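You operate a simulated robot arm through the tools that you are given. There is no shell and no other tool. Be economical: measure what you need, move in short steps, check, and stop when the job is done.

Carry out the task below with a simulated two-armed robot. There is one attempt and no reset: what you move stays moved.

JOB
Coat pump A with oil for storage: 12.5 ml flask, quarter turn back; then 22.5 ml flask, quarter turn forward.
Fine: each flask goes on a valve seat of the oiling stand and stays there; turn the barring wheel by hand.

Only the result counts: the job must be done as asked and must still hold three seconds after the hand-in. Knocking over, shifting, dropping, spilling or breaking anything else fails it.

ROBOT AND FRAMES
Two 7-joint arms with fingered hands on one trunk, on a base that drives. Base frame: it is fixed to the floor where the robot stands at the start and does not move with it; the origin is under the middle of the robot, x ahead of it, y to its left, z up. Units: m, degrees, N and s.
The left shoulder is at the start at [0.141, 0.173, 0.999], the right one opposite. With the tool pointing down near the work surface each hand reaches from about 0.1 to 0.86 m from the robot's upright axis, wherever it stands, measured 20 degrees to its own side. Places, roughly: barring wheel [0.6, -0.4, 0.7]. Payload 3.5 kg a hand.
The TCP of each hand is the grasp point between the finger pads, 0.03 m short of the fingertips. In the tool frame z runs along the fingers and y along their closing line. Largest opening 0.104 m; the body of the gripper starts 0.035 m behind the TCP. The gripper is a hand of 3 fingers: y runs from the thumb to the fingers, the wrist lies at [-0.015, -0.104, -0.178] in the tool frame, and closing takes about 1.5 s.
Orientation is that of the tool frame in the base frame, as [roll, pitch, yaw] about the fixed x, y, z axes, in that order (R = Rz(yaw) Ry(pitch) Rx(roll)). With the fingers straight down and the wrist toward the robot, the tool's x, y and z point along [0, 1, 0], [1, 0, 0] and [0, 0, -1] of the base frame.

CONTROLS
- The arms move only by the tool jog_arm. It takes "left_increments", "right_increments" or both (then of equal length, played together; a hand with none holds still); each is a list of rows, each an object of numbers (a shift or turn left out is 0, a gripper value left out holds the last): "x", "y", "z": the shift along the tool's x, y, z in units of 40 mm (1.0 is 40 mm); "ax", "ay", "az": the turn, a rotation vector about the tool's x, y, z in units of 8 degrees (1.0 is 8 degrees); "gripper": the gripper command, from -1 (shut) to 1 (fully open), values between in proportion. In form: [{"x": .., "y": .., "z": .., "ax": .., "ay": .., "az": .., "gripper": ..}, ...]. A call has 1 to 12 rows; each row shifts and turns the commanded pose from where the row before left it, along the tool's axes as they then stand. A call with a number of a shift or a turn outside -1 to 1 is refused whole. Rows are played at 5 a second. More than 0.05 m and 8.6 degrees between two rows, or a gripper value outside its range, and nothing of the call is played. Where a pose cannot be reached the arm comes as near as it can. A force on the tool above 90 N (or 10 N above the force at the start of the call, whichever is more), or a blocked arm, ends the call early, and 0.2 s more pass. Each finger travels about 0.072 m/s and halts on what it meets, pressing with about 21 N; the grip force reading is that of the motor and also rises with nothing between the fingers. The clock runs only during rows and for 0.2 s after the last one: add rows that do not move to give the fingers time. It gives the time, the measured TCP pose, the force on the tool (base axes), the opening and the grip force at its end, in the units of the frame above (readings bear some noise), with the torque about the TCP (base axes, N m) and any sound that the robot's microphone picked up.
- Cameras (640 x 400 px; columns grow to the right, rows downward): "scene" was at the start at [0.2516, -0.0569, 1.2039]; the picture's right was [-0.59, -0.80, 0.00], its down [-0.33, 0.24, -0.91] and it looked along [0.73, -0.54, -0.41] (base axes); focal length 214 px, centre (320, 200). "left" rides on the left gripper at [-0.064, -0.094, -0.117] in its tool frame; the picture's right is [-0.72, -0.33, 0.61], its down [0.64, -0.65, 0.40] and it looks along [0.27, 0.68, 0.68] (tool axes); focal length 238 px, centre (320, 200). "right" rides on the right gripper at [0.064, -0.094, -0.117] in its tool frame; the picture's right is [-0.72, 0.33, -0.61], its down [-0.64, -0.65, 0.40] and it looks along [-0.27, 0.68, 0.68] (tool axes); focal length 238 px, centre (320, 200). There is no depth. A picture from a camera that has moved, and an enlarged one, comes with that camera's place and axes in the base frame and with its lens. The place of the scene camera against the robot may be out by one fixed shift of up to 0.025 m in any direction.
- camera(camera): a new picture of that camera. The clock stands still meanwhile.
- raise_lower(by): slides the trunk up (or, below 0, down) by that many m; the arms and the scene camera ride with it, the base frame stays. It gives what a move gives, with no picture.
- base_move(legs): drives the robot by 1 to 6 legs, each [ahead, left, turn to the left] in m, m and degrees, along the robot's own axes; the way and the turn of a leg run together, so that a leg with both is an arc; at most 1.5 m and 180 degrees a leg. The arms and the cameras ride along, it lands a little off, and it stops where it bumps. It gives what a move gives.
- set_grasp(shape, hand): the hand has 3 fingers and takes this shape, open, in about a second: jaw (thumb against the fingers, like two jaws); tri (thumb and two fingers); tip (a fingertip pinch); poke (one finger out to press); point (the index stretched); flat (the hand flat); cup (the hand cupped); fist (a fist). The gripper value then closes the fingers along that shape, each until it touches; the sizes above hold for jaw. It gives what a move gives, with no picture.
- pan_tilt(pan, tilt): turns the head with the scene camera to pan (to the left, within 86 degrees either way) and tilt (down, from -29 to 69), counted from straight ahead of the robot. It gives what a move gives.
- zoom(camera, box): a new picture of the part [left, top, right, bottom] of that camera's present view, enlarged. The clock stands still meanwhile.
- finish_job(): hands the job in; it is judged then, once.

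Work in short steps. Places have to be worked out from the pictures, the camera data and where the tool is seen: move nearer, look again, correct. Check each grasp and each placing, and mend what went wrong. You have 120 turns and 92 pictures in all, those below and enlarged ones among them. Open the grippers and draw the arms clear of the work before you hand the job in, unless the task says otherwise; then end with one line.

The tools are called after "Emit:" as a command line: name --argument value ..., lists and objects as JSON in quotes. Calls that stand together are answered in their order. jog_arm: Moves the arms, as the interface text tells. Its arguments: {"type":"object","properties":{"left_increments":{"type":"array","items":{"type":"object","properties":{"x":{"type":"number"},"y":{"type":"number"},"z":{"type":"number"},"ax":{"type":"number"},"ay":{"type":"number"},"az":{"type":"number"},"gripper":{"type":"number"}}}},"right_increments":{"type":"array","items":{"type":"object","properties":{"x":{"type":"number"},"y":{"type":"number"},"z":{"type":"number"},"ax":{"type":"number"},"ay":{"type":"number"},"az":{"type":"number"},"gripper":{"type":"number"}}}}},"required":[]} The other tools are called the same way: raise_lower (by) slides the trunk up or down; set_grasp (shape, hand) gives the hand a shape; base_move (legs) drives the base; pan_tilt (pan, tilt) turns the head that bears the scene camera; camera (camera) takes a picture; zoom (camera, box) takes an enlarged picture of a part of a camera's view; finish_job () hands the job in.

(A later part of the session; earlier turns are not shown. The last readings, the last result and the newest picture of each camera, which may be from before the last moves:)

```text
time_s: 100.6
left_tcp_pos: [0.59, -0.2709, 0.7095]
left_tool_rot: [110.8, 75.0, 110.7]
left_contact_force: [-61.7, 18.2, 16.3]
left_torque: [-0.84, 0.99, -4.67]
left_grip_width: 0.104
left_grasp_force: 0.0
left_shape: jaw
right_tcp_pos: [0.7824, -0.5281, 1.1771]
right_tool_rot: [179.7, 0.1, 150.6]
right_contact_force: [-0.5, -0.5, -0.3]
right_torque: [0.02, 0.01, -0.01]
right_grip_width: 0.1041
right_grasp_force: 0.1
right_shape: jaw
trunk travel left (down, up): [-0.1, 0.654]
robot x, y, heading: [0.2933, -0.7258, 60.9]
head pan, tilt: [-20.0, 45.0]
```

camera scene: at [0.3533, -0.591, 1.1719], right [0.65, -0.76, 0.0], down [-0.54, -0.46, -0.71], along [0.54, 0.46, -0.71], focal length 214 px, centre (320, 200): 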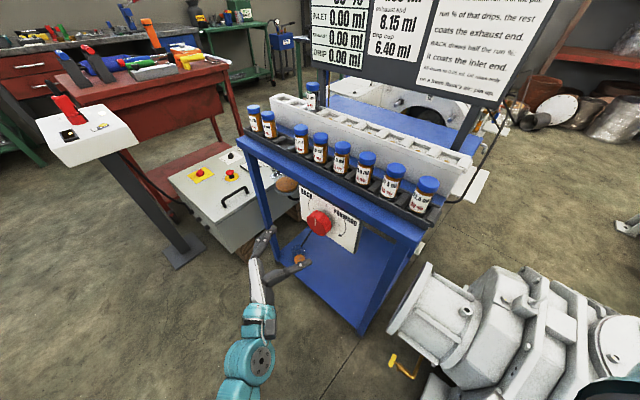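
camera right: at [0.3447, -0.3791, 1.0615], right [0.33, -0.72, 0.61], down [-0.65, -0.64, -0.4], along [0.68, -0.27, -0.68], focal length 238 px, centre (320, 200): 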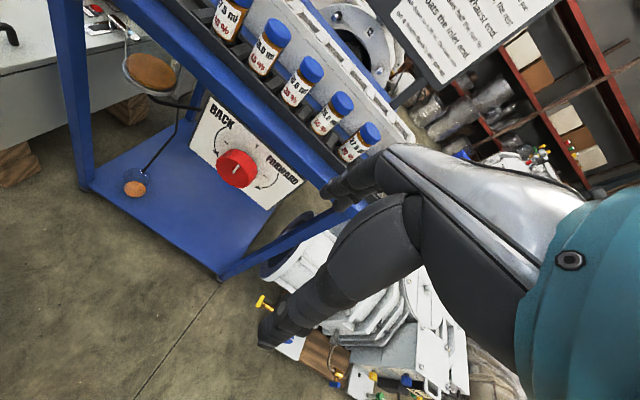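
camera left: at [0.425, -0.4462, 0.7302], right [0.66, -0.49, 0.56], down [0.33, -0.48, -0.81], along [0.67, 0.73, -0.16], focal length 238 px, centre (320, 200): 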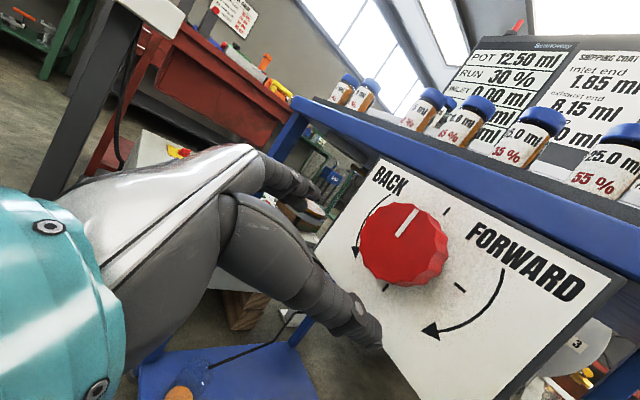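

The hand rode along and is pressing on the panel with 60 N. I pull it straight back at once and check that nothing moved.

Emit:
jog_arm --left_increments '[{"z": -0.8}, {"z": -0.8}, {}]'

Emit:
camera --camera "left"

Emit:
camera --camera "scene"

```text
time_s: 101.4
left_tcp_pos: [0.5297, -0.2723, 0.7146]
left_tool_rot: [111.7, 74.8, 111.5]
left_contact_force: [0.0, -1.5, 0.8]
left_torque: [0.0, 0.02, 0.01]
left_grip_width: 0.104
left_grasp_force: 0.0
left_shape: jaw
right_tcp_pos: [0.7881, -0.5293, 1.1754]
right_tool_rot: [179.8, 0.0, 150.6]
right_contact_force: [0.3, 0.3, -0.6]
right_torque: [-0.01, -0.02, -0.02]
right_grip_width: 0.1038
right_grasp_force: 0.1
right_shape: jaw
trunk travel left (down, up): [-0.1, 0.654]
robot x, y, heading: [0.2915, -0.7244, 60.9]
head pan, tilt: [-20.0, 45.0]
```

```text
39 pictures are left
camera left: at [0.4188, -0.3792, 0.7666], right [0.67, -0.48, 0.56], down [0.33, -0.47, -0.82], along [0.66, 0.73, -0.16], focal length 238 px, centre (320, 200)
```

left: 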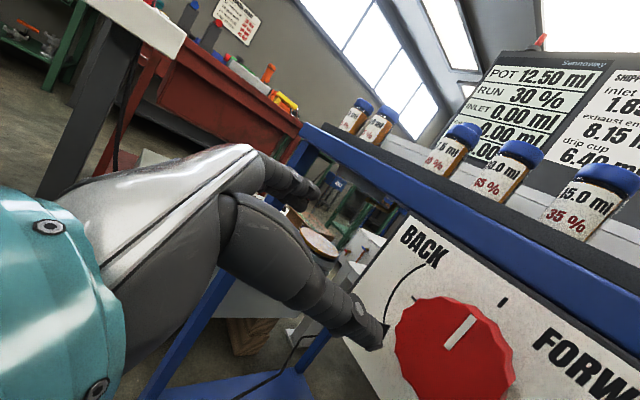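

```text
38 pictures are left
camera scene: at [0.4449, -0.528, 1.1718], right [0.65, -0.76, 0.0], down [-0.54, -0.46, -0.71], along [0.54, 0.46, -0.71], focal length 214 px, centre (320, 200)
```

scene: 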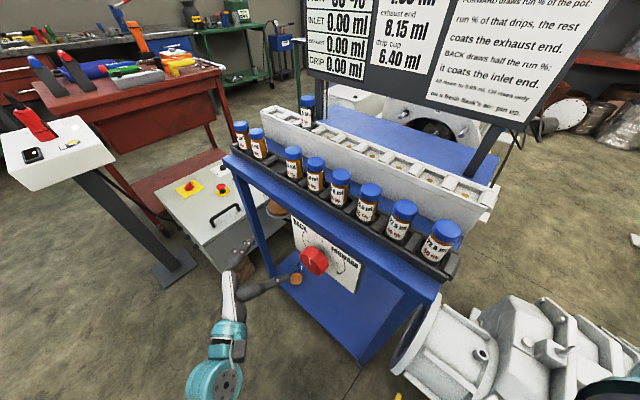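

The wheel still computes to (0.611, -0.353, 0.709) and the display is unchanged, so no harm was done. I level the hand and shift it right to centre on the wheel.

Emit:
jog_arm --left_increments '[{"z": -0.4, "ay": -0.65}, {"x": -0.24, "y": -0.97}, {"x": -0.2, "y": -0.95}, {}, {}]'

Emit:
camera --camera "left"

```text
time_s: 102.6
left_tcp_pos: [0.5123, -0.351, 0.7143]
left_tool_rot: [92.4, 76.0, 91.6]
left_contact_force: [-0.2, -0.2, -0.2]
left_torque: [0.01, -0.01, -0.01]
left_grip_width: 0.1035
left_grasp_force: 0.1
left_shape: jaw
right_tcp_pos: [0.7867, -0.5281, 1.1743]
right_tool_rot: [179.9, -0.1, 150.7]
right_contact_force: [0.0, 0.3, 0.4]
right_torque: [0.01, -0.01, -0.01]
right_grip_width: 0.1038
right_grasp_force: 0.0
right_shape: jaw
trunk travel left (down, up): [-0.1, 0.654]
robot x, y, heading: [0.2907, -0.725, 60.7]
head pan, tilt: [-20.0, 45.0]
```

```text
37 pictures are left
camera left: at [0.3958, -0.4554, 0.7561], right [0.61, -0.5, 0.61], down [0.39, -0.48, -0.78], along [0.69, 0.72, -0.1], focal length 238 px, centre (320, 200)
```

left: 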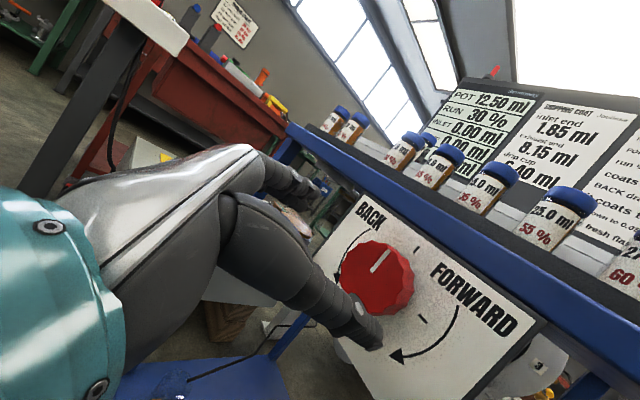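

The hand is centred. Before gripping, I test in free air whether the full -90° roll can be reached here.

Emit:
jog_arm --left_increments '[{"x": 0.15, "az": -0.9}, {"az": -0.95}, {"az": -0.95}, {"az": -0.95}, {"az": -0.95}, {"az": -0.95}, {"az": -0.95}, {"az": -0.95}, {"az": -0.95}, {"az": -0.95}, {"az": -0.95}, {"az": -0.95}]'

```text
time_s: 103.7
left_tcp_pos: [0.4874, -0.364, 0.6718]
left_tool_rot: [-125.3, 74.9, -131.7]
left_contact_force: [0.4, -0.3, -0.8]
left_torque: [0.01, 0.01, -0.01]
left_grip_width: 0.1038
left_grasp_force: 0.1
left_shape: jaw
right_tcp_pos: [0.787, -0.5287, 1.1738]
right_tool_rot: [179.8, -0.2, 150.5]
right_contact_force: [-0.5, 0.7, -0.9]
right_torque: [0.02, -0.01, 0.02]
right_grip_width: 0.104
right_grasp_force: 0.1
right_shape: jaw
trunk travel left (down, up): [-0.1, 0.654]
robot x, y, heading: [0.2928, -0.7227, 60.7]
head pan, tilt: [-20.0, 45.0]
stopped in row 5 (left hand): the arm was blocked; the commanded pose is now the measured one
```

Blocked again after about 35°. I look at where the arm and elbow are.

Emit:
pan_tilt --pan 20 --tilt 69

Emit:
camera --camera "scene"

```text
time_s: 104.8
left_tcp_pos: [0.4871, -0.3626, 0.6721]
left_tool_rot: [-125.6, 74.9, -131.9]
left_contact_force: [1.0, 0.2, -0.4]
left_torque: [0.01, -0.01, -0.01]
left_grip_width: 0.1037
left_grasp_force: 0.0
left_shape: jaw
right_tcp_pos: [0.7871, -0.5291, 1.173]
right_tool_rot: [179.9, -0.2, 150.6]
right_contact_force: [-0.7, 0.1, -0.2]
right_torque: [0.01, -0.02, -0.01]
right_grip_width: 0.104
right_grasp_force: 0.0
right_shape: jaw
trunk travel left (down, up): [-0.1, 0.654]
robot x, y, heading: [0.2863, -0.7287, 60.6]
head pan, tilt: [20.0, 68.8]
```

```text
36 pictures are left
camera scene: at [0.3923, -0.5257, 1.143], right [0.99, -0.16, 0.0], down [-0.15, -0.92, -0.36], along [0.06, 0.36, -0.93], focal length 214 px, centre (320, 200)
```

scene: 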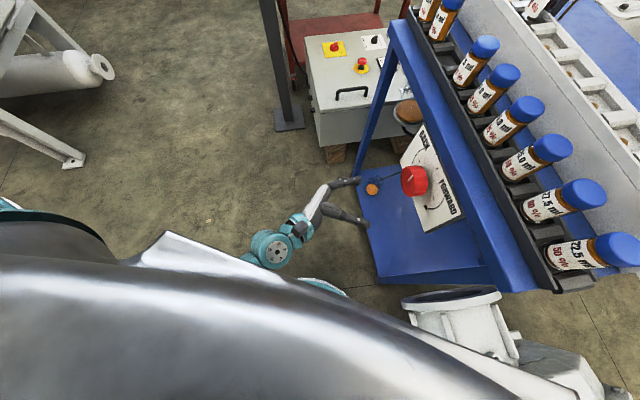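

The elbow is tucked under the robot's own torso, so it stands too close and the wheel is too far to its right. I undo the roll, lift the hand, and restation at about (0.25, -0.89) with heading 45°.

Emit:
jog_arm --left_increments '[{"z": -0.5, "az": 0.9}, {"az": 0.95}, {"az": 0.95}, {"az": 0.95}, {"x": -0.97, "y": 0.24}, {"x": -0.97, "y": 0.24}, {"x": -0.97, "y": 0.24}, {"x": -0.97, "y": 0.24}, {"x": -0.97, "y": 0.24}, {}]'

Emit:
base_move --legs '[[-0.16, -0.047, 0], [0, 0, -15]]'

```text
time_s: 107.0
left_tcp_pos: [0.4936, -0.369, 0.8151]
left_tool_rot: [131.0, 63.6, 120.0]
left_contact_force: [0.0, 0.0, 0.1]
left_torque: [0.02, 0.0, 0.02]
left_grip_width: 0.1042
left_grasp_force: 0.0
left_shape: jaw
left hand out of reach, approached as far as the arm can: row 9
right_tcp_pos: [0.7878, -0.5289, 1.175]
right_tool_rot: [179.8, -0.2, 150.7]
right_contact_force: [0.4, 0.0, 0.5]
right_torque: [0.0, 0.0, 0.01]
right_grip_width: 0.1038
right_grasp_force: 0.1
right_shape: jaw
trunk travel left (down, up): [-0.1, 0.654]
robot x, y, heading: [0.2929, -0.7278, 60.8]
head pan, tilt: [20.0, 68.8]
stopped in row 10 (left hand): the arm was blocked; the commanded pose is now the measured one
```

```text
time_s: 109.3
left_tcp_pos: [0.5403, -0.594, 0.8165]
left_tool_rot: [130.8, 63.8, 105.1]
left_contact_force: [0.6, 0.4, -0.4]
left_torque: [0.03, 0.0, 0.02]
left_grip_width: 0.1037
left_grasp_force: 0.1
left_shape: jaw
right_tcp_pos: [0.7845, -0.8253, 1.1737]
right_tool_rot: [179.8, -0.2, 135.7]
right_contact_force: [0.2, -1.0, -0.5]
right_torque: [0.0, 0.02, -0.03]
right_grip_width: 0.1041
right_grasp_force: 0.1
right_shape: jaw
trunk travel left (down, up): [-0.1, 0.654]
robot x, y, heading: [0.2547, -0.8851, 45.5]
head pan, tilt: [20.0, 68.8]
```

The hand is at (0.54, -0.594, 0.817). I restore its orientation (fingers +x, tool y about +y with a slight upward tilt) and move toward the wheel's front, stopping above it.

Emit:
jog_arm --left_increments '[{"ax": -0.816, "ay": -0.314, "az": -0.421}, {"ax": -0.816, "ay": -0.314, "az": -0.421}, {"ax": -0.816, "ay": -0.314, "az": -0.421}, {"ax": -0.816, "ay": -0.314, "az": -0.421}, {"z": -1}, {"y": 0.985, "x": 0.174}, {"y": 0.985, "x": 0.174}, {"y": 0.985, "x": 0.174}, {"y": 0.985, "x": 0.174}, {"y": 0.985, "x": 0.174}, {"y": 0.985, "x": 0.174}, {}]'

```text
time_s: 109.9
left_tcp_pos: [0.5128, -0.541, 0.7799]
left_tool_rot: [127.4, 62.6, 118.1]
left_contact_force: [0.6, -0.4, -0.2]
left_torque: [-0.01, -0.01, -0.02]
left_grip_width: 0.1041
left_grasp_force: 0.0
left_shape: jaw
right_tcp_pos: [0.7838, -0.8235, 1.1752]
right_tool_rot: [179.9, 0.0, 135.7]
right_contact_force: [0.9, 0.3, 0.8]
right_torque: [0.01, -0.02, 0.0]
right_grip_width: 0.1037
right_grasp_force: 0.1
right_shape: jaw
trunk travel left (down, up): [-0.1, 0.654]
robot x, y, heading: [0.2533, -0.8851, 45.9]
head pan, tilt: [20.0, 68.8]
stopped in row 3 (left hand): the arm was blocked; the commanded pose is now the measured one
```

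The elbow still rests against the torso. I move the hand away first, in +y (forward-left for the robot), before turning it.

Emit:
jog_arm --left_increments '[{"x": 0.405, "y": 0.908, "z": -0.1}, {"x": 0.405, "y": 0.908, "z": -0.1}, {"x": 0.405, "y": 0.908, "z": -0.1}, {"x": 0.405, "y": 0.908, "z": -0.1}, {"x": 0.405, "y": 0.908, "z": -0.1}, {}]'

Emit:
camera --camera "scene"

```text
time_s: 111.3
left_tcp_pos: [0.5145, -0.3415, 0.7803]
left_tool_rot: [127.5, 62.5, 118.1]
left_contact_force: [1.3, -0.2, -0.5]
left_torque: [-0.02, 0.0, 0.01]
left_grip_width: 0.1037
left_grasp_force: 0.0
left_shape: jaw
right_tcp_pos: [0.7864, -0.8244, 1.1746]
right_tool_rot: [179.7, -0.1, 135.7]
right_contact_force: [-0.1, 0.3, -0.1]
right_torque: [-0.02, -0.01, 0.03]
right_grip_width: 0.1038
right_grasp_force: 0.0
right_shape: jaw
trunk travel left (down, up): [-0.1, 0.654]
robot x, y, heading: [0.26, -0.8822, 45.9]
head pan, tilt: [20.0, 68.8]
```

```text
35 pictures are left
camera scene: at [0.4043, -0.7172, 1.143], right [0.91, -0.41, 0.0], down [-0.38, -0.85, -0.36], along [0.15, 0.33, -0.93], focal length 214 px, centre (320, 200)
```

scene: 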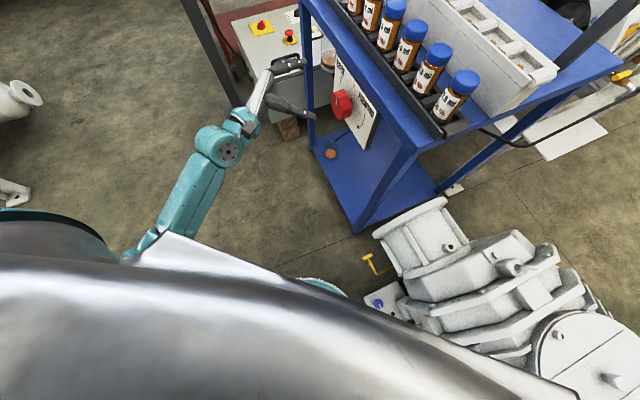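

The arm is now free and well extended. I level the orientation and lower to wheel height.

Emit:
jog_arm --left_increments '[{"ax": -0.429, "ay": -0.579, "az": -0.546}, {"ax": -0.429, "ay": -0.579, "az": -0.546}, {"ax": -0.429, "ay": -0.579, "az": -0.546}, {"z": -0.5}, {"x": 0.9, "y": -0.25}, {"x": 0.8, "y": -0.25}, {}]'

Emit:
jog_arm --left_increments '[{"az": -0.95}, {"az": -0.95}, {"az": -0.95}, {"az": -0.95}, {"az": -0.95}, {"az": -0.95}, {"az": -0.95}, {"az": -0.95}, {"az": -0.95}, {"az": -0.95}, {"az": -0.95}, {"az": -0.95}]'

```text
time_s: 112.9
left_tcp_pos: [0.4924, -0.3498, 0.7088]
left_tool_rot: [89.9, 79.9, 89.8]
left_contact_force: [-0.4, 0.0, -0.2]
left_torque: [-0.02, -0.02, -0.02]
left_grip_width: 0.1039
left_grasp_force: 0.1
left_shape: jaw
right_tcp_pos: [0.7838, -0.8235, 1.1741]
right_tool_rot: [179.7, -0.1, 135.7]
right_contact_force: [-0.3, -0.2, -1.0]
right_torque: [0.0, 0.02, 0.01]
right_grip_width: 0.1037
right_grasp_force: 0.0
right_shape: jaw
trunk travel left (down, up): [-0.1, 0.654]
robot x, y, heading: [0.2521, -0.8865, 45.6]
head pan, tilt: [20.0, 68.8]
```

```text
time_s: 115.5
left_tcp_pos: [0.4887, -0.3444, 0.7094]
left_tool_rot: [-90.7, 9.5, -90.1]
left_contact_force: [0.6, -0.8, 0.3]
left_torque: [0.0, -0.02, -0.01]
left_grip_width: 0.1039
left_grasp_force: 0.1
left_shape: jaw
right_tcp_pos: [0.7844, -0.8247, 1.1739]
right_tool_rot: [179.9, -0.1, 135.7]
right_contact_force: [0.1, 0.2, 0.5]
right_torque: [0.0, 0.0, 0.01]
right_grip_width: 0.1036
right_grasp_force: 0.1
right_shape: jaw
trunk travel left (down, up): [-0.1, 0.654]
robot x, y, heading: [0.2537, -0.8836, 45.8]
head pan, tilt: [20.0, 68.8]
```

The full 91° roll is reachable in free air from this stance. I roll back for the start of the BACK stroke.

Emit:
jog_arm --left_increments '[{"az": 0.95}, {"az": 0.95}, {"az": 0.95}, {"az": 0.95}, {"az": 0.95}, {"az": 0.95}, {"az": 0.95}, {"az": 0.95}, {"az": 0.95}, {"az": 0.95}, {"az": 0.95}, {"az": 0.95}]'

Emit:
jog_arm --left_increments '[{"z": 0.9}, {"z": 0.9}, {}, {}]'

Emit:
camera --camera "left"

Emit:
zoom --camera "scene" --box '[230, 30, 400, 160]'

```text
time_s: 116.5
left_tcp_pos: [0.5119, -0.3074, 0.7797]
left_tool_rot: [-83.5, 43.2, -85.5]
left_contact_force: [-0.2, 0.7, 0.3]
left_torque: [0.0, -0.02, 0.0]
left_grip_width: 0.1043
left_grasp_force: 0.2
left_shape: jaw
right_tcp_pos: [0.7839, -0.8242, 1.1739]
right_tool_rot: [179.8, -0.2, 135.6]
right_contact_force: [0.1, 0.1, -0.5]
right_torque: [-0.02, -0.01, 0.0]
right_grip_width: 0.1035
right_grasp_force: 0.0
right_shape: jaw
trunk travel left (down, up): [-0.1, 0.654]
robot x, y, heading: [0.2542, -0.8849, 45.6]
head pan, tilt: [20.0, 68.8]
stopped in row 4 (left hand): the arm was blocked; the commanded pose is now the measured one
```

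```text
time_s: 117.5
left_tcp_pos: [0.5742, -0.2954, 0.7826]
left_tool_rot: [-85.9, 45.2, -86.6]
left_contact_force: [0.7, 0.6, 0.1]
left_torque: [-0.01, 0.0, -0.02]
left_grip_width: 0.1039
left_grasp_force: 0.1
left_shape: jaw
right_tcp_pos: [0.7852, -0.8246, 1.1744]
right_tool_rot: [179.9, 0.0, 135.8]
right_contact_force: [-0.2, -0.4, 0.9]
right_torque: [0.02, -0.02, 0.03]
right_grip_width: 0.1037
right_grasp_force: 0.0
right_shape: jaw
trunk travel left (down, up): [-0.1, 0.654]
robot x, y, heading: [0.2545, -0.8843, 45.7]
head pan, tilt: [20.0, 68.8]
```

```text
34 pictures are left
camera left: at [0.4528, -0.3197, 0.8898], right [0.57, 0.28, 0.77], down [0.41, -0.91, 0.02], along [0.71, 0.3, -0.64], focal length 238 px, centre (320, 200)
```

left: 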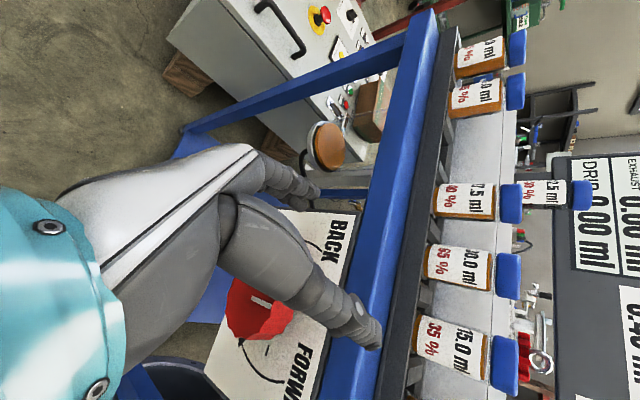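

```text
3.08 times, centred on (315, 95) of scene
camera zoom: at [0.4043, -0.7172, 1.143], right [0.91, -0.41, 0.0], down [-0.38, -0.85, -0.36], along [0.15, 0.33, -0.93], focal length 660 px, centre (335, 523)
```

zoom: 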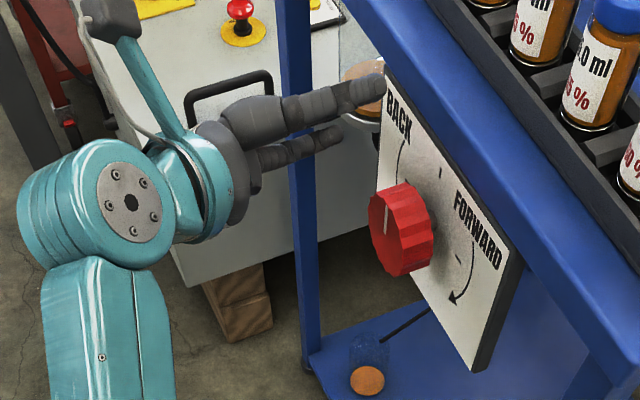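

I ran ahead of a blocked roll; nothing was touched. Between 45° and 90° of roll the arm moves freely, so I will turn the wheel in two 45° half-strokes with a regrip. First I back off and centre on the wheel at this 45° roll.

Emit:
jog_arm --left_increments '[{"z": -0.9, "ax": -0.255, "ay": 0.258}, {"z": -0.9}, {"x": 0.8, "y": 0.1}, {"x": 0.8, "y": 0.1}, {"x": 0.7, "y": 0.09}, {}, {}]'

Emit:
camera --camera "left"

```text
time_s: 118.5
left_tcp_pos: [0.5283, -0.2991, 0.8193]
left_tool_rot: [-79.5, 54.3, -81.7]
left_contact_force: [1.0, -0.1, 0.9]
left_torque: [0.02, 0.04, -0.02]
left_grip_width: 0.1039
left_grasp_force: 0.1
left_shape: jaw
right_tcp_pos: [0.786, -0.8235, 1.175]
right_tool_rot: [179.8, -0.1, 135.6]
right_contact_force: [-0.6, 0.0, 0.9]
right_torque: [0.06, 0.03, 0.01]
right_grip_width: 0.104
right_grasp_force: 0.0
right_shape: jaw
trunk travel left (down, up): [-0.1, 0.654]
robot x, y, heading: [0.2532, -0.8847, 45.7]
head pan, tilt: [20.0, 68.8]
stopped in row 5 (left hand): the arm was blocked; the commanded pose is now the measured one
```

```text
32 pictures are left
camera left: at [0.4002, -0.3378, 0.9145], right [0.53, 0.14, 0.84], down [0.41, -0.9, -0.1], along [0.74, 0.4, -0.54], focal length 238 px, centre (320, 200)
```

left: 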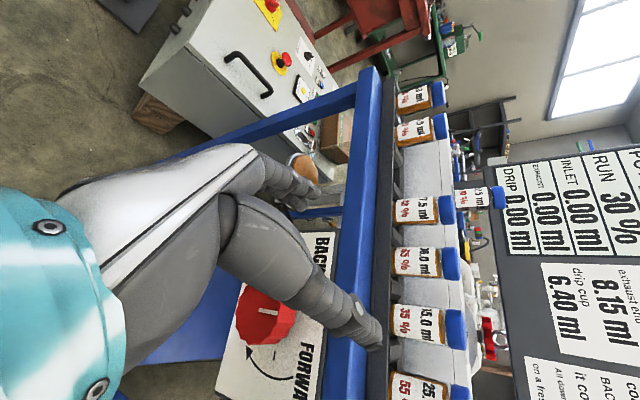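

The arm is in a poor branch here. I go back toward the earlier good posture: back off, then roll positive at this height.

Emit:
jog_arm --left_increments '[{"z": -0.9}, {"z": -0.9}, {"az": 0.8}, {"az": 0.8}, {"az": 0.8}, {"az": 0.8}, {"az": 0.8}, {"az": 0.8}, {"az": 0.8}, {"az": 0.8}, {}]'

Emit:
camera --camera "scene"

```text
time_s: 120.9
left_tcp_pos: [0.4563, -0.3, 0.8095]
left_tool_rot: [67.6, 73.0, 68.1]
left_contact_force: [-1.0, 0.7, -0.5]
left_torque: [0.01, 0.02, 0.02]
left_grip_width: 0.104
left_grasp_force: 0.0
left_shape: jaw
right_tcp_pos: [0.7846, -0.8242, 1.1737]
right_tool_rot: [179.8, -0.1, 135.7]
right_contact_force: [1.0, 0.3, -0.8]
right_torque: [0.02, 0.03, 0.01]
right_grip_width: 0.1039
right_grasp_force: 0.0
right_shape: jaw
trunk travel left (down, up): [-0.1, 0.654]
robot x, y, heading: [0.2532, -0.886, 45.8]
head pan, tilt: [20.0, 68.8]
```

```text
31 pictures are left
camera scene: at [0.4043, -0.7171, 1.143], right [0.91, -0.41, 0.0], down [-0.38, -0.85, -0.36], along [0.15, 0.33, -0.93], focal length 214 px, centre (320, 200)
```

scene: 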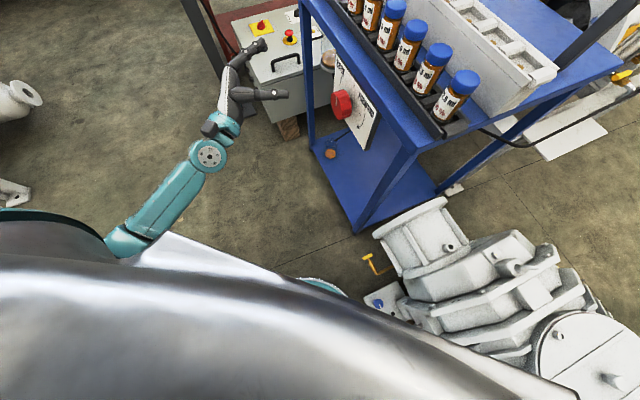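

The good posture is back. I level the pitch and return to the pre-grasp point.

Emit:
jog_arm --left_increments '[{"ay": 0.8}, {"x": 0.7, "y": -0.65}, {"x": 0.7, "y": -0.65}, {"x": 0.68, "y": -0.63}, {"z": 0.55}, {"z": 0.55}, {}, {}]'

Emit:
camera --camera "left"

```text
time_s: 122.7
left_tcp_pos: [0.5023, -0.3512, 0.7089]
left_tool_rot: [89.3, 74.5, 90.7]
left_contact_force: [-0.3, 0.0, -0.3]
left_torque: [-0.03, 0.02, 0.02]
left_grip_width: 0.1039
left_grasp_force: 0.0
left_shape: jaw
right_tcp_pos: [0.7846, -0.8246, 1.174]
right_tool_rot: [179.7, 0.0, 135.7]
right_contact_force: [0.0, 0.1, 0.3]
right_torque: [-0.05, -0.02, 0.02]
right_grip_width: 0.1036
right_grasp_force: 0.0
right_shape: jaw
trunk travel left (down, up): [-0.1, 0.654]
robot x, y, heading: [0.2561, -0.8821, 45.6]
head pan, tilt: [20.0, 68.8]
```

```text
30 pictures are left
camera left: at [0.3889, -0.4613, 0.7467], right [0.62, -0.49, 0.61], down [0.42, -0.45, -0.79], along [0.66, 0.75, -0.07], focal length 238 px, centre (320, 200)
```

left: 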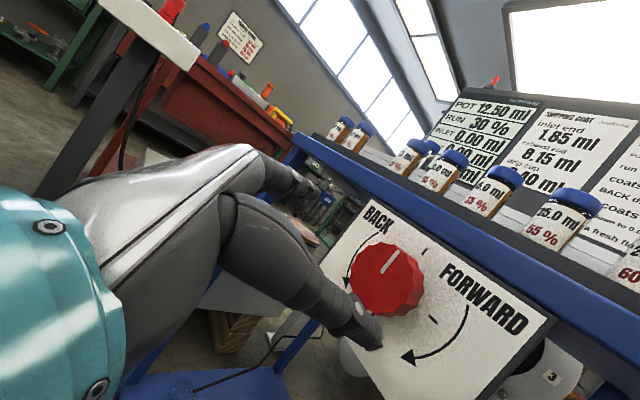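

The face centre computes to (0.611, -0.352, 0.708), exactly on the hand's axis. I advance 0.1 m over the wheel.

Emit:
jog_arm --left_increments '[{"z": 0.8}, {"z": 0.8}, {"z": 0.8}, {}, {}]'

Emit:
camera --camera "left"

```text
time_s: 123.9
left_tcp_pos: [0.5974, -0.3486, 0.7101]
left_tool_rot: [89.5, 74.6, 90.8]
left_contact_force: [-0.8, -0.3, 0.3]
left_torque: [0.02, 0.0, 0.02]
left_grip_width: 0.1037
left_grasp_force: 0.1
left_shape: jaw
right_tcp_pos: [0.7845, -0.8251, 1.1744]
right_tool_rot: [179.8, -0.1, 135.7]
right_contact_force: [-0.3, 0.1, 0.2]
right_torque: [0.03, 0.02, -0.02]
right_grip_width: 0.104
right_grasp_force: 0.1
right_shape: jaw
trunk travel left (down, up): [-0.1, 0.654]
robot x, y, heading: [0.2542, -0.8872, 45.5]
head pan, tilt: [20.0, 68.8]
```

```text
29 pictures are left
camera left: at [0.4836, -0.4593, 0.7481], right [0.62, -0.49, 0.61], down [0.42, -0.45, -0.79], along [0.66, 0.75, -0.07], focal length 238 px, centre (320, 200)
```

left: 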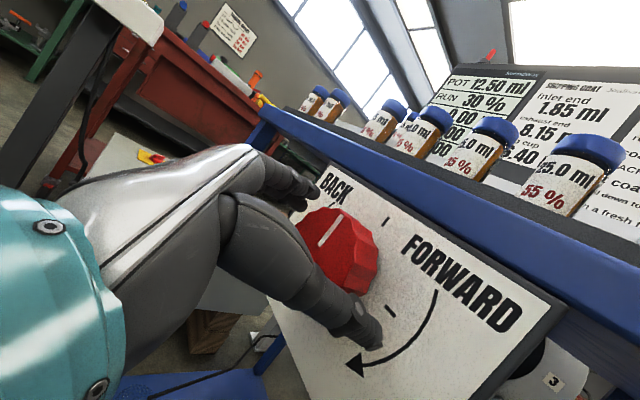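

The fingers straddle the wheel, thumb on the right and fingers on the left, with no contact. I close the grip.

Emit:
jog_arm --left_increments '[{"gripper": -1}, {"gripper": -1}, {"gripper": -1}, {"gripper": -1}, {"gripper": -1}]'

```text
time_s: 125.1
left_tcp_pos: [0.5968, -0.3501, 0.7108]
left_tool_rot: [89.3, 74.6, 90.7]
left_contact_force: [1.0, -0.5, 1.5]
left_torque: [0.03, -0.03, -0.03]
left_grip_width: 0.0596
left_grasp_force: 20.9
left_shape: jaw
right_tcp_pos: [0.7854, -0.8249, 1.1746]
right_tool_rot: [179.7, -0.2, 135.7]
right_contact_force: [-0.6, 0.0, 0.0]
right_torque: [0.03, 0.03, -0.01]
right_grip_width: 0.1041
right_grasp_force: 0.1
right_shape: jaw
trunk travel left (down, up): [-0.1, 0.654]
robot x, y, heading: [0.2557, -0.8857, 45.8]
head pan, tilt: [20.0, 68.8]
```

It is gripped at 60 mm with balanced forces, so well centred. I roll -45° (BACK is counter-clockwise) and check.

Emit:
jog_arm --left_increments '[{"az": -0.75}, {"az": -0.75}, {"az": -0.75}, {"az": -0.75}, {"az": -0.75}, {"az": -0.75}, {"az": -0.75}, {"az": -0.375}, {}]'

Emit:
camera --camera "left"

```text
time_s: 126.2
left_tcp_pos: [0.5608, -0.3169, 0.6903]
left_tool_rot: [-163.0, 81.8, -161.9]
left_contact_force: [-1.0, 0.0, -0.3]
left_torque: [0.02, -0.02, 0.02]
left_grip_width: 0.0354
left_grasp_force: 21.3
left_shape: jaw
right_tcp_pos: [0.7858, -0.8256, 1.1726]
right_tool_rot: [179.8, -0.2, 135.6]
right_contact_force: [0.1, -0.7, 1.3]
right_torque: [0.01, 0.01, 0.0]
right_grip_width: 0.1039
right_grasp_force: 0.1
right_shape: jaw
trunk travel left (down, up): [-0.1, 0.654]
robot x, y, heading: [0.2571, -0.8873, 45.7]
head pan, tilt: [20.0, 68.8]
stopped in row 5 (left hand): the arm was blocked; the commanded pose is now the measured one
```

```text
28 pictures are left
camera left: at [0.4572, -0.4089, 0.776], right [0.71, -0.28, 0.64], down [0.33, -0.67, -0.66], along [0.62, 0.68, -0.39], focal length 238 px, centre (320, 200)
```

left: 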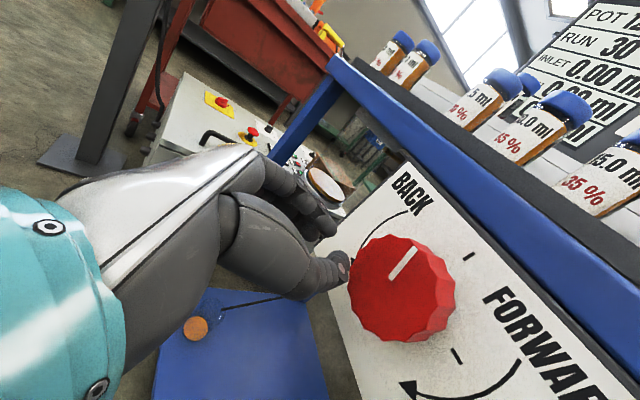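

The hand slipped off when the arm blocked; the wheel's mark is still upright. The tested free-air roll was done with the arm less extended, so I open, retreat, and bring the base about 6 cm nearer.

Emit:
jog_arm --left_increments '[{"gripper": 1}, {"z": -0.9}, {"z": -0.9}, {"z": -0.9}, {"x": -0.9}, {"x": -0.9}, {"az": 0.8}, {"az": 0.8}, {"az": 0.8}, {"az": 0.8}, {"az": 0.8}, {}]'

Emit:
base_move --legs '[[0.053, -0.032, 0]]'

```text
time_s: 128.8
left_tcp_pos: [0.4634, -0.3152, 0.7766]
left_tool_rot: [105.5, 59.6, 104.2]
left_contact_force: [0.0, -0.4, 0.7]
left_torque: [-0.01, -0.02, -0.01]
left_grip_width: 0.1038
left_grasp_force: 0.1
left_shape: jaw
right_tcp_pos: [0.7851, -0.826, 1.1736]
right_tool_rot: [179.8, -0.1, 135.8]
right_contact_force: [0.1, -0.8, 1.0]
right_torque: [0.01, 0.01, 0.0]
right_grip_width: 0.1037
right_grasp_force: 0.0
right_shape: jaw
trunk travel left (down, up): [-0.1, 0.654]
robot x, y, heading: [0.2547, -0.8899, 45.4]
head pan, tilt: [20.0, 68.8]
```

```text
time_s: 129.8
left_tcp_pos: [0.5241, -0.2993, 0.777]
left_tool_rot: [105.6, 59.8, 104.4]
left_contact_force: [-0.9, 0.3, 0.5]
left_torque: [0.0, -0.04, 0.02]
left_grip_width: 0.1037
left_grasp_force: 0.1
left_shape: jaw
right_tcp_pos: [0.8444, -0.8099, 1.1734]
right_tool_rot: [179.7, 0.0, 135.8]
right_contact_force: [0.5, 0.7, 0.5]
right_torque: [-0.01, -0.03, -0.01]
right_grip_width: 0.1036
right_grasp_force: 0.0
right_shape: jaw
trunk travel left (down, up): [-0.1, 0.654]
robot x, y, heading: [0.3105, -0.8716, 45.8]
head pan, tilt: [20.0, 68.8]
```

Reaching this start pose gives tool y 29° upward, which is good for a long stroke. I level the pitch and centre in front of the wheel.

Emit:
jog_arm --left_increments '[{"ax": -0.47, "ay": -0.85, "z": -0.4}, {"x": 0.4, "y": -0.9}, {"x": 0.44, "y": -0.9}, {"y": -0.18}, {}, {}]'

Emit:
camera --camera "left"

```text
time_s: 131.2
left_tcp_pos: [0.5082, -0.3513, 0.7109]
left_tool_rot: [89.8, 60.7, 90.6]
left_contact_force: [0.1, -0.1, -0.2]
left_torque: [0.04, 0.02, 0.01]
left_grip_width: 0.1039
left_grasp_force: 0.1
left_shape: jaw
right_tcp_pos: [0.8453, -0.8085, 1.1749]
right_tool_rot: [179.8, -0.1, 135.6]
right_contact_force: [1.1, -0.4, -0.2]
right_torque: [0.0, -0.02, 0.01]
right_grip_width: 0.104
right_grasp_force: 0.1
right_shape: jaw
trunk travel left (down, up): [-0.1, 0.654]
robot x, y, heading: [0.3166, -0.8669, 45.9]
head pan, tilt: [20.0, 68.8]
```

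```text
27 pictures are left
camera left: at [0.3939, -0.4671, 0.7219], right [0.62, -0.63, 0.47], down [0.41, -0.25, -0.88], along [0.67, 0.74, 0.1], focal length 238 px, centre (320, 200)
```

left: 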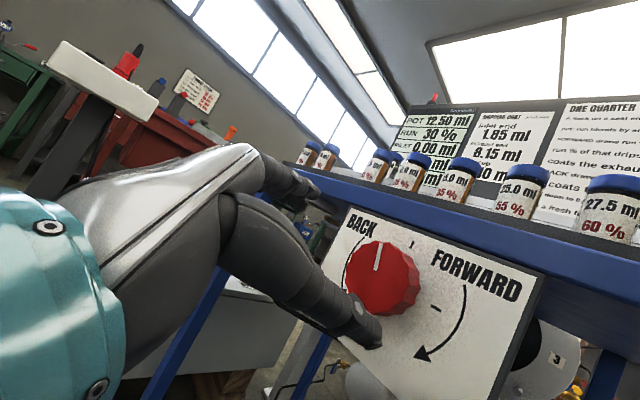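

The wheel mark now leans about 17° to BACK from the first try, so about 73° remain. I advance over the wheel and grip again.

Emit:
jog_arm --left_increments '[{"z": 0.8, "x": 0.1}, {"z": 0.8}, {"z": 0.7}, {}, {"gripper": -1}, {"gripper": -1}, {"gripper": -1}, {"gripper": -1}, {"gripper": -1}]'

Emit:
jog_arm --left_increments '[{"az": -0.6}, {"az": -0.6}, {"az": -0.6}, {}]'

```text
time_s: 133.2
left_tcp_pos: [0.6001, -0.3493, 0.7077]
left_tool_rot: [89.8, 60.6, 90.6]
left_contact_force: [2.7, 0.7, -0.2]
left_torque: [-0.01, -0.02, 0.01]
left_grip_width: 0.0598
left_grasp_force: 21.6
left_shape: jaw
right_tcp_pos: [0.8446, -0.8088, 1.1737]
right_tool_rot: [179.8, -0.1, 135.7]
right_contact_force: [0.7, 0.9, -0.6]
right_torque: [0.0, -0.02, 0.01]
right_grip_width: 0.104
right_grasp_force: 0.1
right_shape: jaw
trunk travel left (down, up): [-0.1, 0.654]
robot x, y, heading: [0.3137, -0.8689, 45.6]
head pan, tilt: [20.0, 68.8]
```

```text
time_s: 134.2
left_tcp_pos: [0.5996, -0.3491, 0.7076]
left_tool_rot: [89.9, 75.1, 90.8]
left_contact_force: [2.2, 0.1, 1.3]
left_torque: [0.22, -0.07, 0.04]
left_grip_width: 0.0592
left_grasp_force: 21.2
left_shape: jaw
right_tcp_pos: [0.8436, -0.8096, 1.1739]
right_tool_rot: [179.7, -0.1, 135.7]
right_contact_force: [-0.3, -0.1, 0.1]
right_torque: [0.01, -0.01, -0.03]
right_grip_width: 0.1038
right_grasp_force: 0.0
right_shape: jaw
trunk travel left (down, up): [-0.1, 0.654]
robot x, y, heading: [0.3103, -0.8712, 45.6]
head pan, tilt: [20.0, 68.8]
```

The wheel follows, with 14.5° done and firm grip. I go on in 14° steps.

Emit:
jog_arm --left_increments '[{"az": -0.6}, {"az": -0.6}, {"az": -0.6}, {}]'

Emit:
jog_arm --left_increments '[{"az": -0.5}, {"az": -0.5}, {"az": -0.5}, {}]'

```text
time_s: 135.2
left_tcp_pos: [0.5999, -0.3494, 0.7069]
left_tool_rot: [85.3, 89.5, 86.2]
left_contact_force: [4.0, 3.0, 0.9]
left_torque: [0.27, -0.08, 0.15]
left_grip_width: 0.0594
left_grasp_force: 20.9
left_shape: jaw
right_tcp_pos: [0.844, -0.8088, 1.1738]
right_tool_rot: [179.8, -0.1, 135.7]
right_contact_force: [-0.5, -0.8, -1.2]
right_torque: [0.02, 0.01, 0.02]
right_grip_width: 0.1038
right_grasp_force: 0.0
right_shape: jaw
trunk travel left (down, up): [-0.1, 0.654]
robot x, y, heading: [0.3169, -0.8688, 45.6]
head pan, tilt: [20.0, 68.8]
```

```text
time_s: 136.2
left_tcp_pos: [0.5904, -0.3429, 0.6991]
left_tool_rot: [-120.5, 81.3, -121.6]
left_contact_force: [23.8, -16.6, 4.2]
left_torque: [0.16, 0.01, 0.26]
left_grip_width: 0.0587
left_grasp_force: 21.4
left_shape: jaw
right_tcp_pos: [0.8457, -0.8116, 1.1724]
right_tool_rot: [179.7, -0.2, 135.6]
right_contact_force: [0.4, -0.1, 1.2]
right_torque: [0.01, 0.01, -0.02]
right_grip_width: 0.1038
right_grasp_force: 0.1
right_shape: jaw
trunk travel left (down, up): [-0.1, 0.654]
robot x, y, heading: [0.3129, -0.8693, 45.5]
head pan, tilt: [20.0, 68.8]
```

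Near y level the arm starts to pull away (24 N). I release here, back out, and roll up 45° for a second stroke.

Emit:
jog_arm --left_increments '[{"gripper": 1}, {"gripper": 1}, {"gripper": 1}, {"z": -0.8}, {"z": -0.8}, {"z": -0.8}, {}]'

Emit:
jog_arm --left_increments '[{"az": 0.8}, {"az": 0.8}, {"az": 0.8}, {"az": 0.8}, {"az": 0.8}, {"az": 0.8}, {}]'

Emit:
camera --camera "left"

```text
time_s: 137.8
left_tcp_pos: [0.5046, -0.3496, 0.7076]
left_tool_rot: [-89.6, 78.5, -88.8]
left_contact_force: [-0.7, -0.2, -0.3]
left_torque: [-0.01, -0.01, 0.01]
left_grip_width: 0.1035
left_grasp_force: 0.1
left_shape: jaw
right_tcp_pos: [0.845, -0.8083, 1.1742]
right_tool_rot: [179.8, -0.2, 135.7]
right_contact_force: [0.5, -0.3, -0.2]
right_torque: [-0.02, 0.02, 0.01]
right_grip_width: 0.1041
right_grasp_force: 0.1
right_shape: jaw
trunk travel left (down, up): [-0.1, 0.654]
robot x, y, heading: [0.3146, -0.8705, 45.5]
head pan, tilt: [20.0, 68.8]
```

```text
time_s: 139.4
left_tcp_pos: [0.504, -0.3502, 0.7077]
left_tool_rot: [89.9, 62.8, 90.7]
left_contact_force: [-0.3, -0.3, 0.0]
left_torque: [0.0, 0.02, 0.0]
left_grip_width: 0.1035
left_grasp_force: 0.1
left_shape: jaw
right_tcp_pos: [0.8446, -0.8088, 1.1743]
right_tool_rot: [179.8, 0.0, 135.7]
right_contact_force: [0.6, 0.8, -0.6]
right_torque: [-0.02, 0.0, 0.04]
right_grip_width: 0.1037
right_grasp_force: 0.0
right_shape: jaw
trunk travel left (down, up): [-0.1, 0.654]
robot x, y, heading: [0.3148, -0.8701, 45.7]
head pan, tilt: [20.0, 68.8]
```

```text
26 pictures are left
camera left: at [0.3897, -0.4643, 0.7229], right [0.62, -0.61, 0.49], down [0.41, -0.28, -0.87], along [0.67, 0.74, 0.07], focal length 238 px, centre (320, 200)
```

left: 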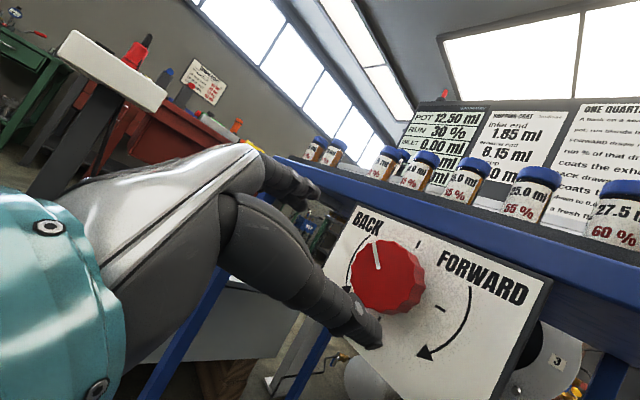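

The mark now shows about 42° of back rotation. I roll up 19° more for a longer stroke, go a little deeper, and grip.

Emit:
jog_arm --left_increments '[{"az": 0.8}, {"az": 0.8}, {"az": 0.8}, {}, {}]'

Emit:
jog_arm --left_increments '[{"z": 0.85}, {"z": 0.85}, {"z": 0.85}, {}, {"gripper": -1}, {"gripper": -1}, {"gripper": -1}, {"gripper": -1}, {"gripper": -1}]'

```text
time_s: 140.6
left_tcp_pos: [0.5039, -0.3497, 0.7071]
left_tool_rot: [90.0, 43.8, 90.9]
left_contact_force: [0.3, 0.2, 0.4]
left_torque: [-0.03, 0.03, 0.01]
left_grip_width: 0.1037
left_grasp_force: 0.1
left_shape: jaw
right_tcp_pos: [0.8452, -0.8087, 1.1743]
right_tool_rot: [179.7, -0.1, 135.6]
right_contact_force: [0.5, -0.5, 0.3]
right_torque: [0.01, 0.02, -0.01]
right_grip_width: 0.1039
right_grasp_force: 0.1
right_shape: jaw
trunk travel left (down, up): [-0.1, 0.654]
robot x, y, heading: [0.3151, -0.8717, 45.5]
head pan, tilt: [20.0, 68.8]
```

```text
time_s: 142.6
left_tcp_pos: [0.6068, -0.3476, 0.7078]
left_tool_rot: [90.0, 43.9, 90.7]
left_contact_force: [2.0, -0.2, 0.4]
left_torque: [0.02, -0.03, 0.01]
left_grip_width: 0.06
left_grasp_force: 20.9
left_shape: jaw
right_tcp_pos: [0.844, -0.8097, 1.1748]
right_tool_rot: [179.8, -0.1, 135.7]
right_contact_force: [-0.7, -0.4, -0.1]
right_torque: [0.02, 0.0, 0.01]
right_grip_width: 0.1036
right_grasp_force: 0.0
right_shape: jaw
trunk travel left (down, up): [-0.1, 0.654]
robot x, y, heading: [0.311, -0.8704, 45.7]
head pan, tilt: [20.0, 68.8]
```

Gripped with the hand 46° up. I roll -43° smoothly and look at the mark while still holding.

Emit:
jog_arm --left_increments '[{"az": -0.6}, {"az": -0.6}, {"az": -0.6}, {"az": -0.6}, {"az": -0.6}, {"az": -0.6}, {"az": -0.6}, {"az": -0.6}, {"az": -0.6}, {}, {}]'

Emit:
zoom --camera "left" --box '[260, 120, 640, 360]'

```text
time_s: 145.0
left_tcp_pos: [0.6068, -0.3485, 0.7068]
left_tool_rot: [89.7, 87.1, 90.4]
left_contact_force: [7.6, 4.7, 1.7]
left_torque: [0.31, -0.09, 0.16]
left_grip_width: 0.0601
left_grasp_force: 20.7
left_shape: jaw
right_tcp_pos: [0.8452, -0.8081, 1.1744]
right_tool_rot: [179.8, -0.2, 135.7]
right_contact_force: [0.1, 0.4, 0.0]
right_torque: [0.01, -0.05, -0.03]
right_grip_width: 0.104
right_grasp_force: 0.1
right_shape: jaw
trunk travel left (down, up): [-0.1, 0.654]
robot x, y, heading: [0.3152, -0.8687, 45.7]
head pan, tilt: [20.0, 68.8]
```

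```text
1.67 times, centred on (450, 240) of left
camera zoom: at [0.4917, -0.4473, 0.7675], right [0.62, -0.35, 0.7], down [0.41, -0.61, -0.67], along [0.67, 0.71, -0.23], focal length 397 px, centre (103, 133)
```

zoom: 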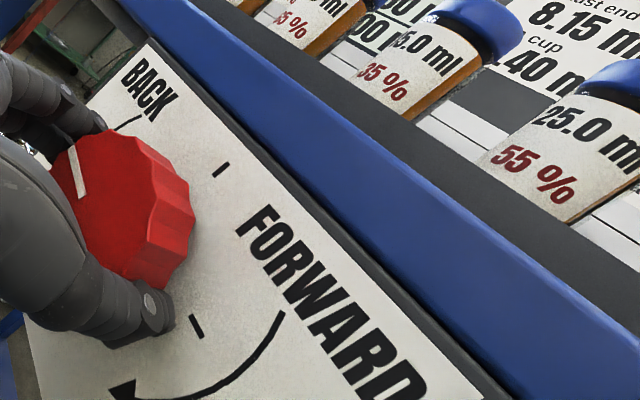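

The mark is at about 75–83° back and still moving with the hand. I roll about 8° further and check the display.

Emit:
jog_arm --left_increments '[{"az": -0.5}, {"az": -0.5}, {}]'

Emit:
camera --camera "left"

```text
time_s: 145.8
left_tcp_pos: [0.6071, -0.3478, 0.7071]
left_tool_rot: [-94.2, 85.2, -93.5]
left_contact_force: [8.7, 3.1, -0.1]
left_torque: [0.19, -0.01, 0.17]
left_grip_width: 0.0602
left_grasp_force: 20.9
left_shape: jaw
right_tcp_pos: [0.8458, -0.809, 1.1737]
right_tool_rot: [179.8, 0.0, 135.7]
right_contact_force: [-0.2, 0.9, 0.0]
right_torque: [-0.01, -0.03, 0.02]
right_grip_width: 0.1038
right_grasp_force: 0.0
right_shape: jaw
trunk travel left (down, up): [-0.1, 0.654]
robot x, y, heading: [0.314, -0.8727, 45.8]
head pan, tilt: [20.0, 68.8]
```

```text
24 pictures are left
camera left: at [0.4915, -0.4378, 0.7802], right [0.62, -0.26, 0.74], down [0.41, -0.7, -0.59], along [0.67, 0.67, -0.33], focal length 238 px, centre (320, 200)
```

left: 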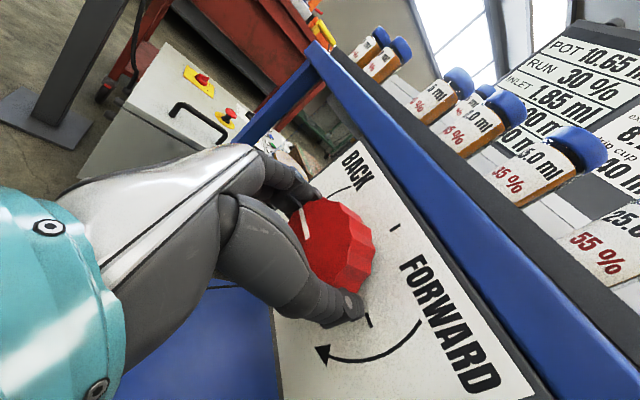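

The display shows POT 10.65 ml and INLET 1.85 ml, so the BACK quarter turn is done. I open the left hand and back it straight out to its pre-grasp point, where it waits.

Emit:
jog_arm --left_increments '[{"gripper": 1}, {"gripper": 1}, {"gripper": 1}, {"z": -0.8}, {"z": -0.8}, {"z": -0.9}, {}, {}]'

Emit:
camera --camera "right"

```text
time_s: 147.6
left_tcp_pos: [0.5067, -0.3508, 0.7061]
left_tool_rot: [-90.2, 85.0, -89.5]
left_contact_force: [-0.2, -0.3, -0.1]
left_torque: [0.0, -0.02, 0.0]
left_grip_width: 0.1036
left_grasp_force: 0.1
left_shape: jaw
right_tcp_pos: [0.8443, -0.8089, 1.1741]
right_tool_rot: [179.8, 0.0, 135.7]
right_contact_force: [-0.2, 0.5, -0.4]
right_torque: [-0.05, -0.01, -0.01]
right_grip_width: 0.1038
right_grasp_force: 0.0
right_shape: jaw
trunk travel left (down, up): [-0.1, 0.654]
robot x, y, heading: [0.3152, -0.8708, 45.7]
head pan, tilt: [20.0, 68.8]
```

```text
23 pictures are left
camera right: at [0.734, -0.8316, 1.2912], right [0.74, -0.27, 0.61], down [0.0, -0.91, -0.41], along [0.67, 0.3, -0.68], focal length 238 px, centre (320, 200)
```

right: 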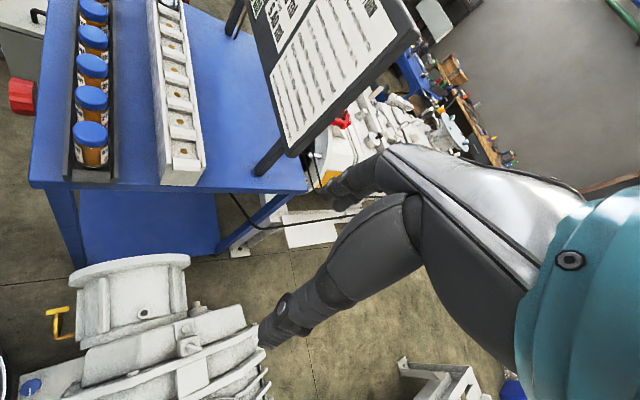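

The 22.5 cap is at (0.716, -0.544) and seat 9 at (0.84, -0.544), directly behind it. I move the right hand above the flask at a safe height, with a partly closed opening.

Emit:
jog_arm --right_increments '[{"x": 0.99, "y": 0.36, "gripper": 0.5}, {"x": 0.99, "y": 0.36}, {"x": 0.99, "y": 0.36}, {"x": 0.99, "y": 0.36}, {"x": 0.99, "y": 0.36}, {"x": 0.99, "y": 0.36}, {"x": 0.99, "y": 0.36}, {"z": 1}, {"z": 1}, {"z": 1}, {"z": 1}, {}]'

Emit:
camera --camera "right"

```text
time_s: 150.2
left_tcp_pos: [0.5055, -0.3496, 0.7071]
left_tool_rot: [-89.1, 85.0, -88.4]
left_contact_force: [0.0, -0.7, -0.4]
left_torque: [0.01, 0.02, 0.01]
left_grip_width: 0.1035
left_grasp_force: 0.1
left_shape: jaw
right_tcp_pos: [0.753, -0.6147, 1.0084]
right_tool_rot: [179.8, -0.1, 135.8]
right_contact_force: [0.1, -0.9, 0.2]
right_torque: [0.01, -0.02, -0.01]
right_grip_width: 0.0784
right_grasp_force: 0.0
right_shape: jaw
right hand out of reach, approached as far as the arm can: row 6, 7
trunk travel left (down, up): [-0.1, 0.654]
robot x, y, heading: [0.3139, -0.8706, 45.8]
head pan, tilt: [20.0, 68.8]
```

```text
22 pictures are left
camera right: at [0.6434, -0.6369, 1.1254], right [0.74, -0.27, 0.61], down [0.0, -0.91, -0.41], along [0.67, 0.3, -0.68], focal length 238 px, centre (320, 200)
```

right: 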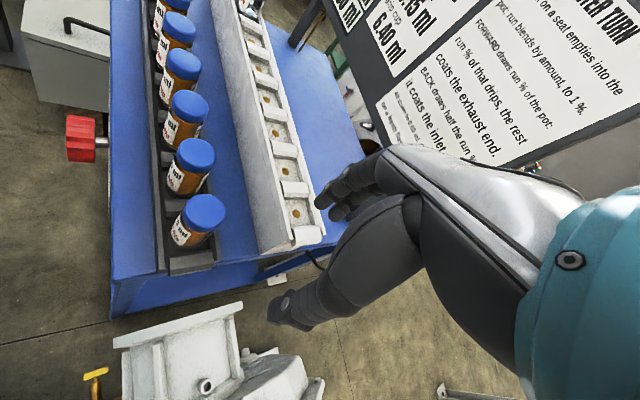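

The hand got to (0.753, -0.615, 1.008). I try the rest of the way at this lower height.

Emit:
jog_arm --right_increments '[{"x": 0.65, "y": 0.21}, {"x": 0.65, "y": 0.21}, {"x": 0.64, "y": 0.21}, {}, {}]'

```text
time_s: 151.4
left_tcp_pos: [0.5055, -0.3504, 0.7076]
left_tool_rot: [-89.8, 85.1, -88.9]
left_contact_force: [0.1, -0.3, 0.2]
left_torque: [0.0, 0.02, -0.01]
left_grip_width: 0.1039
left_grasp_force: 0.0
left_shape: jaw
right_tcp_pos: [0.7334, -0.575, 1.0093]
right_tool_rot: [179.7, -0.1, 135.6]
right_contact_force: [-0.4, 1.1, 0.4]
right_torque: [-0.01, 0.04, -0.01]
right_grip_width: 0.0782
right_grasp_force: 0.1
right_shape: jaw
right hand out of reach, approached as far as the arm can: row 2, 3
trunk travel left (down, up): [-0.1, 0.654]
robot x, y, heading: [0.3172, -0.8714, 45.7]
head pan, tilt: [20.0, 68.8]
```

It is limited toward the robot's left. Shifting the base 0.08 m to its left brings the flask in front of the right hand, and both hands stay clear.

Emit:
base_move --legs '[[0, 0.08, 0]]'

```text
time_s: 152.4
left_tcp_pos: [0.4496, -0.2944, 0.7071]
left_tool_rot: [-89.6, 85.0, -88.8]
left_contact_force: [0.9, -0.4, 0.6]
left_torque: [0.0, -0.03, 0.0]
left_grip_width: 0.1036
left_grasp_force: 0.0
left_shape: jaw
right_tcp_pos: [0.6748, -0.518, 1.008]
right_tool_rot: [179.7, 0.0, 135.6]
right_contact_force: [0.6, -0.4, 0.1]
right_torque: [-0.02, -0.02, 0.03]
right_grip_width: 0.078
right_grasp_force: 0.1
right_shape: jaw
trunk travel left (down, up): [-0.1, 0.654]
robot x, y, heading: [0.2588, -0.8169, 45.7]
head pan, tilt: [20.0, 68.8]
```

Now I shift to sit above the flask and check.

Emit:
jog_arm --right_increments '[{"x": -0.6, "y": 0.12}, {"x": -0.59, "y": 0.13}, {}, {}]'

Emit:
camera --camera "right"

```text
time_s: 153.4
left_tcp_pos: [0.4507, -0.2956, 0.7069]
left_tool_rot: [-90.0, 85.0, -89.2]
left_contact_force: [0.0, -0.1, 1.0]
left_torque: [0.02, 0.01, -0.03]
left_grip_width: 0.1038
left_grasp_force: 0.1
left_shape: jaw
right_tcp_pos: [0.7173, -0.5449, 1.0084]
right_tool_rot: [179.9, -0.2, 135.7]
right_contact_force: [-0.3, 0.2, 0.0]
right_torque: [0.01, 0.01, -0.01]
right_grip_width: 0.0782
right_grasp_force: 0.0
right_shape: jaw
trunk travel left (down, up): [-0.1, 0.654]
robot x, y, heading: [0.2561, -0.8126, 45.8]
head pan, tilt: [20.0, 68.8]
```

```text
21 pictures are left
camera right: at [0.6068, -0.5678, 1.1257], right [0.74, -0.27, 0.61], down [0.0, -0.91, -0.41], along [0.67, 0.3, -0.68], focal length 238 px, centre (320, 200)
```

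right: 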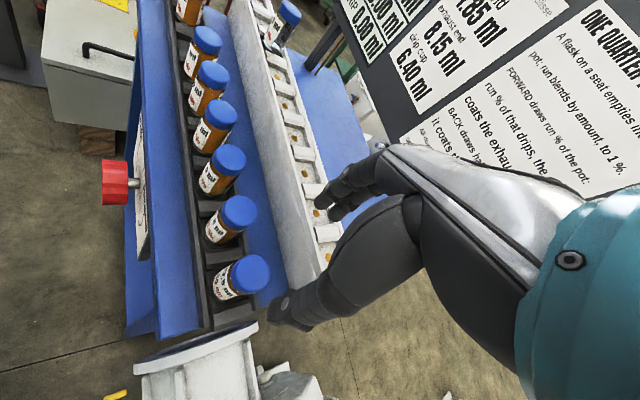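

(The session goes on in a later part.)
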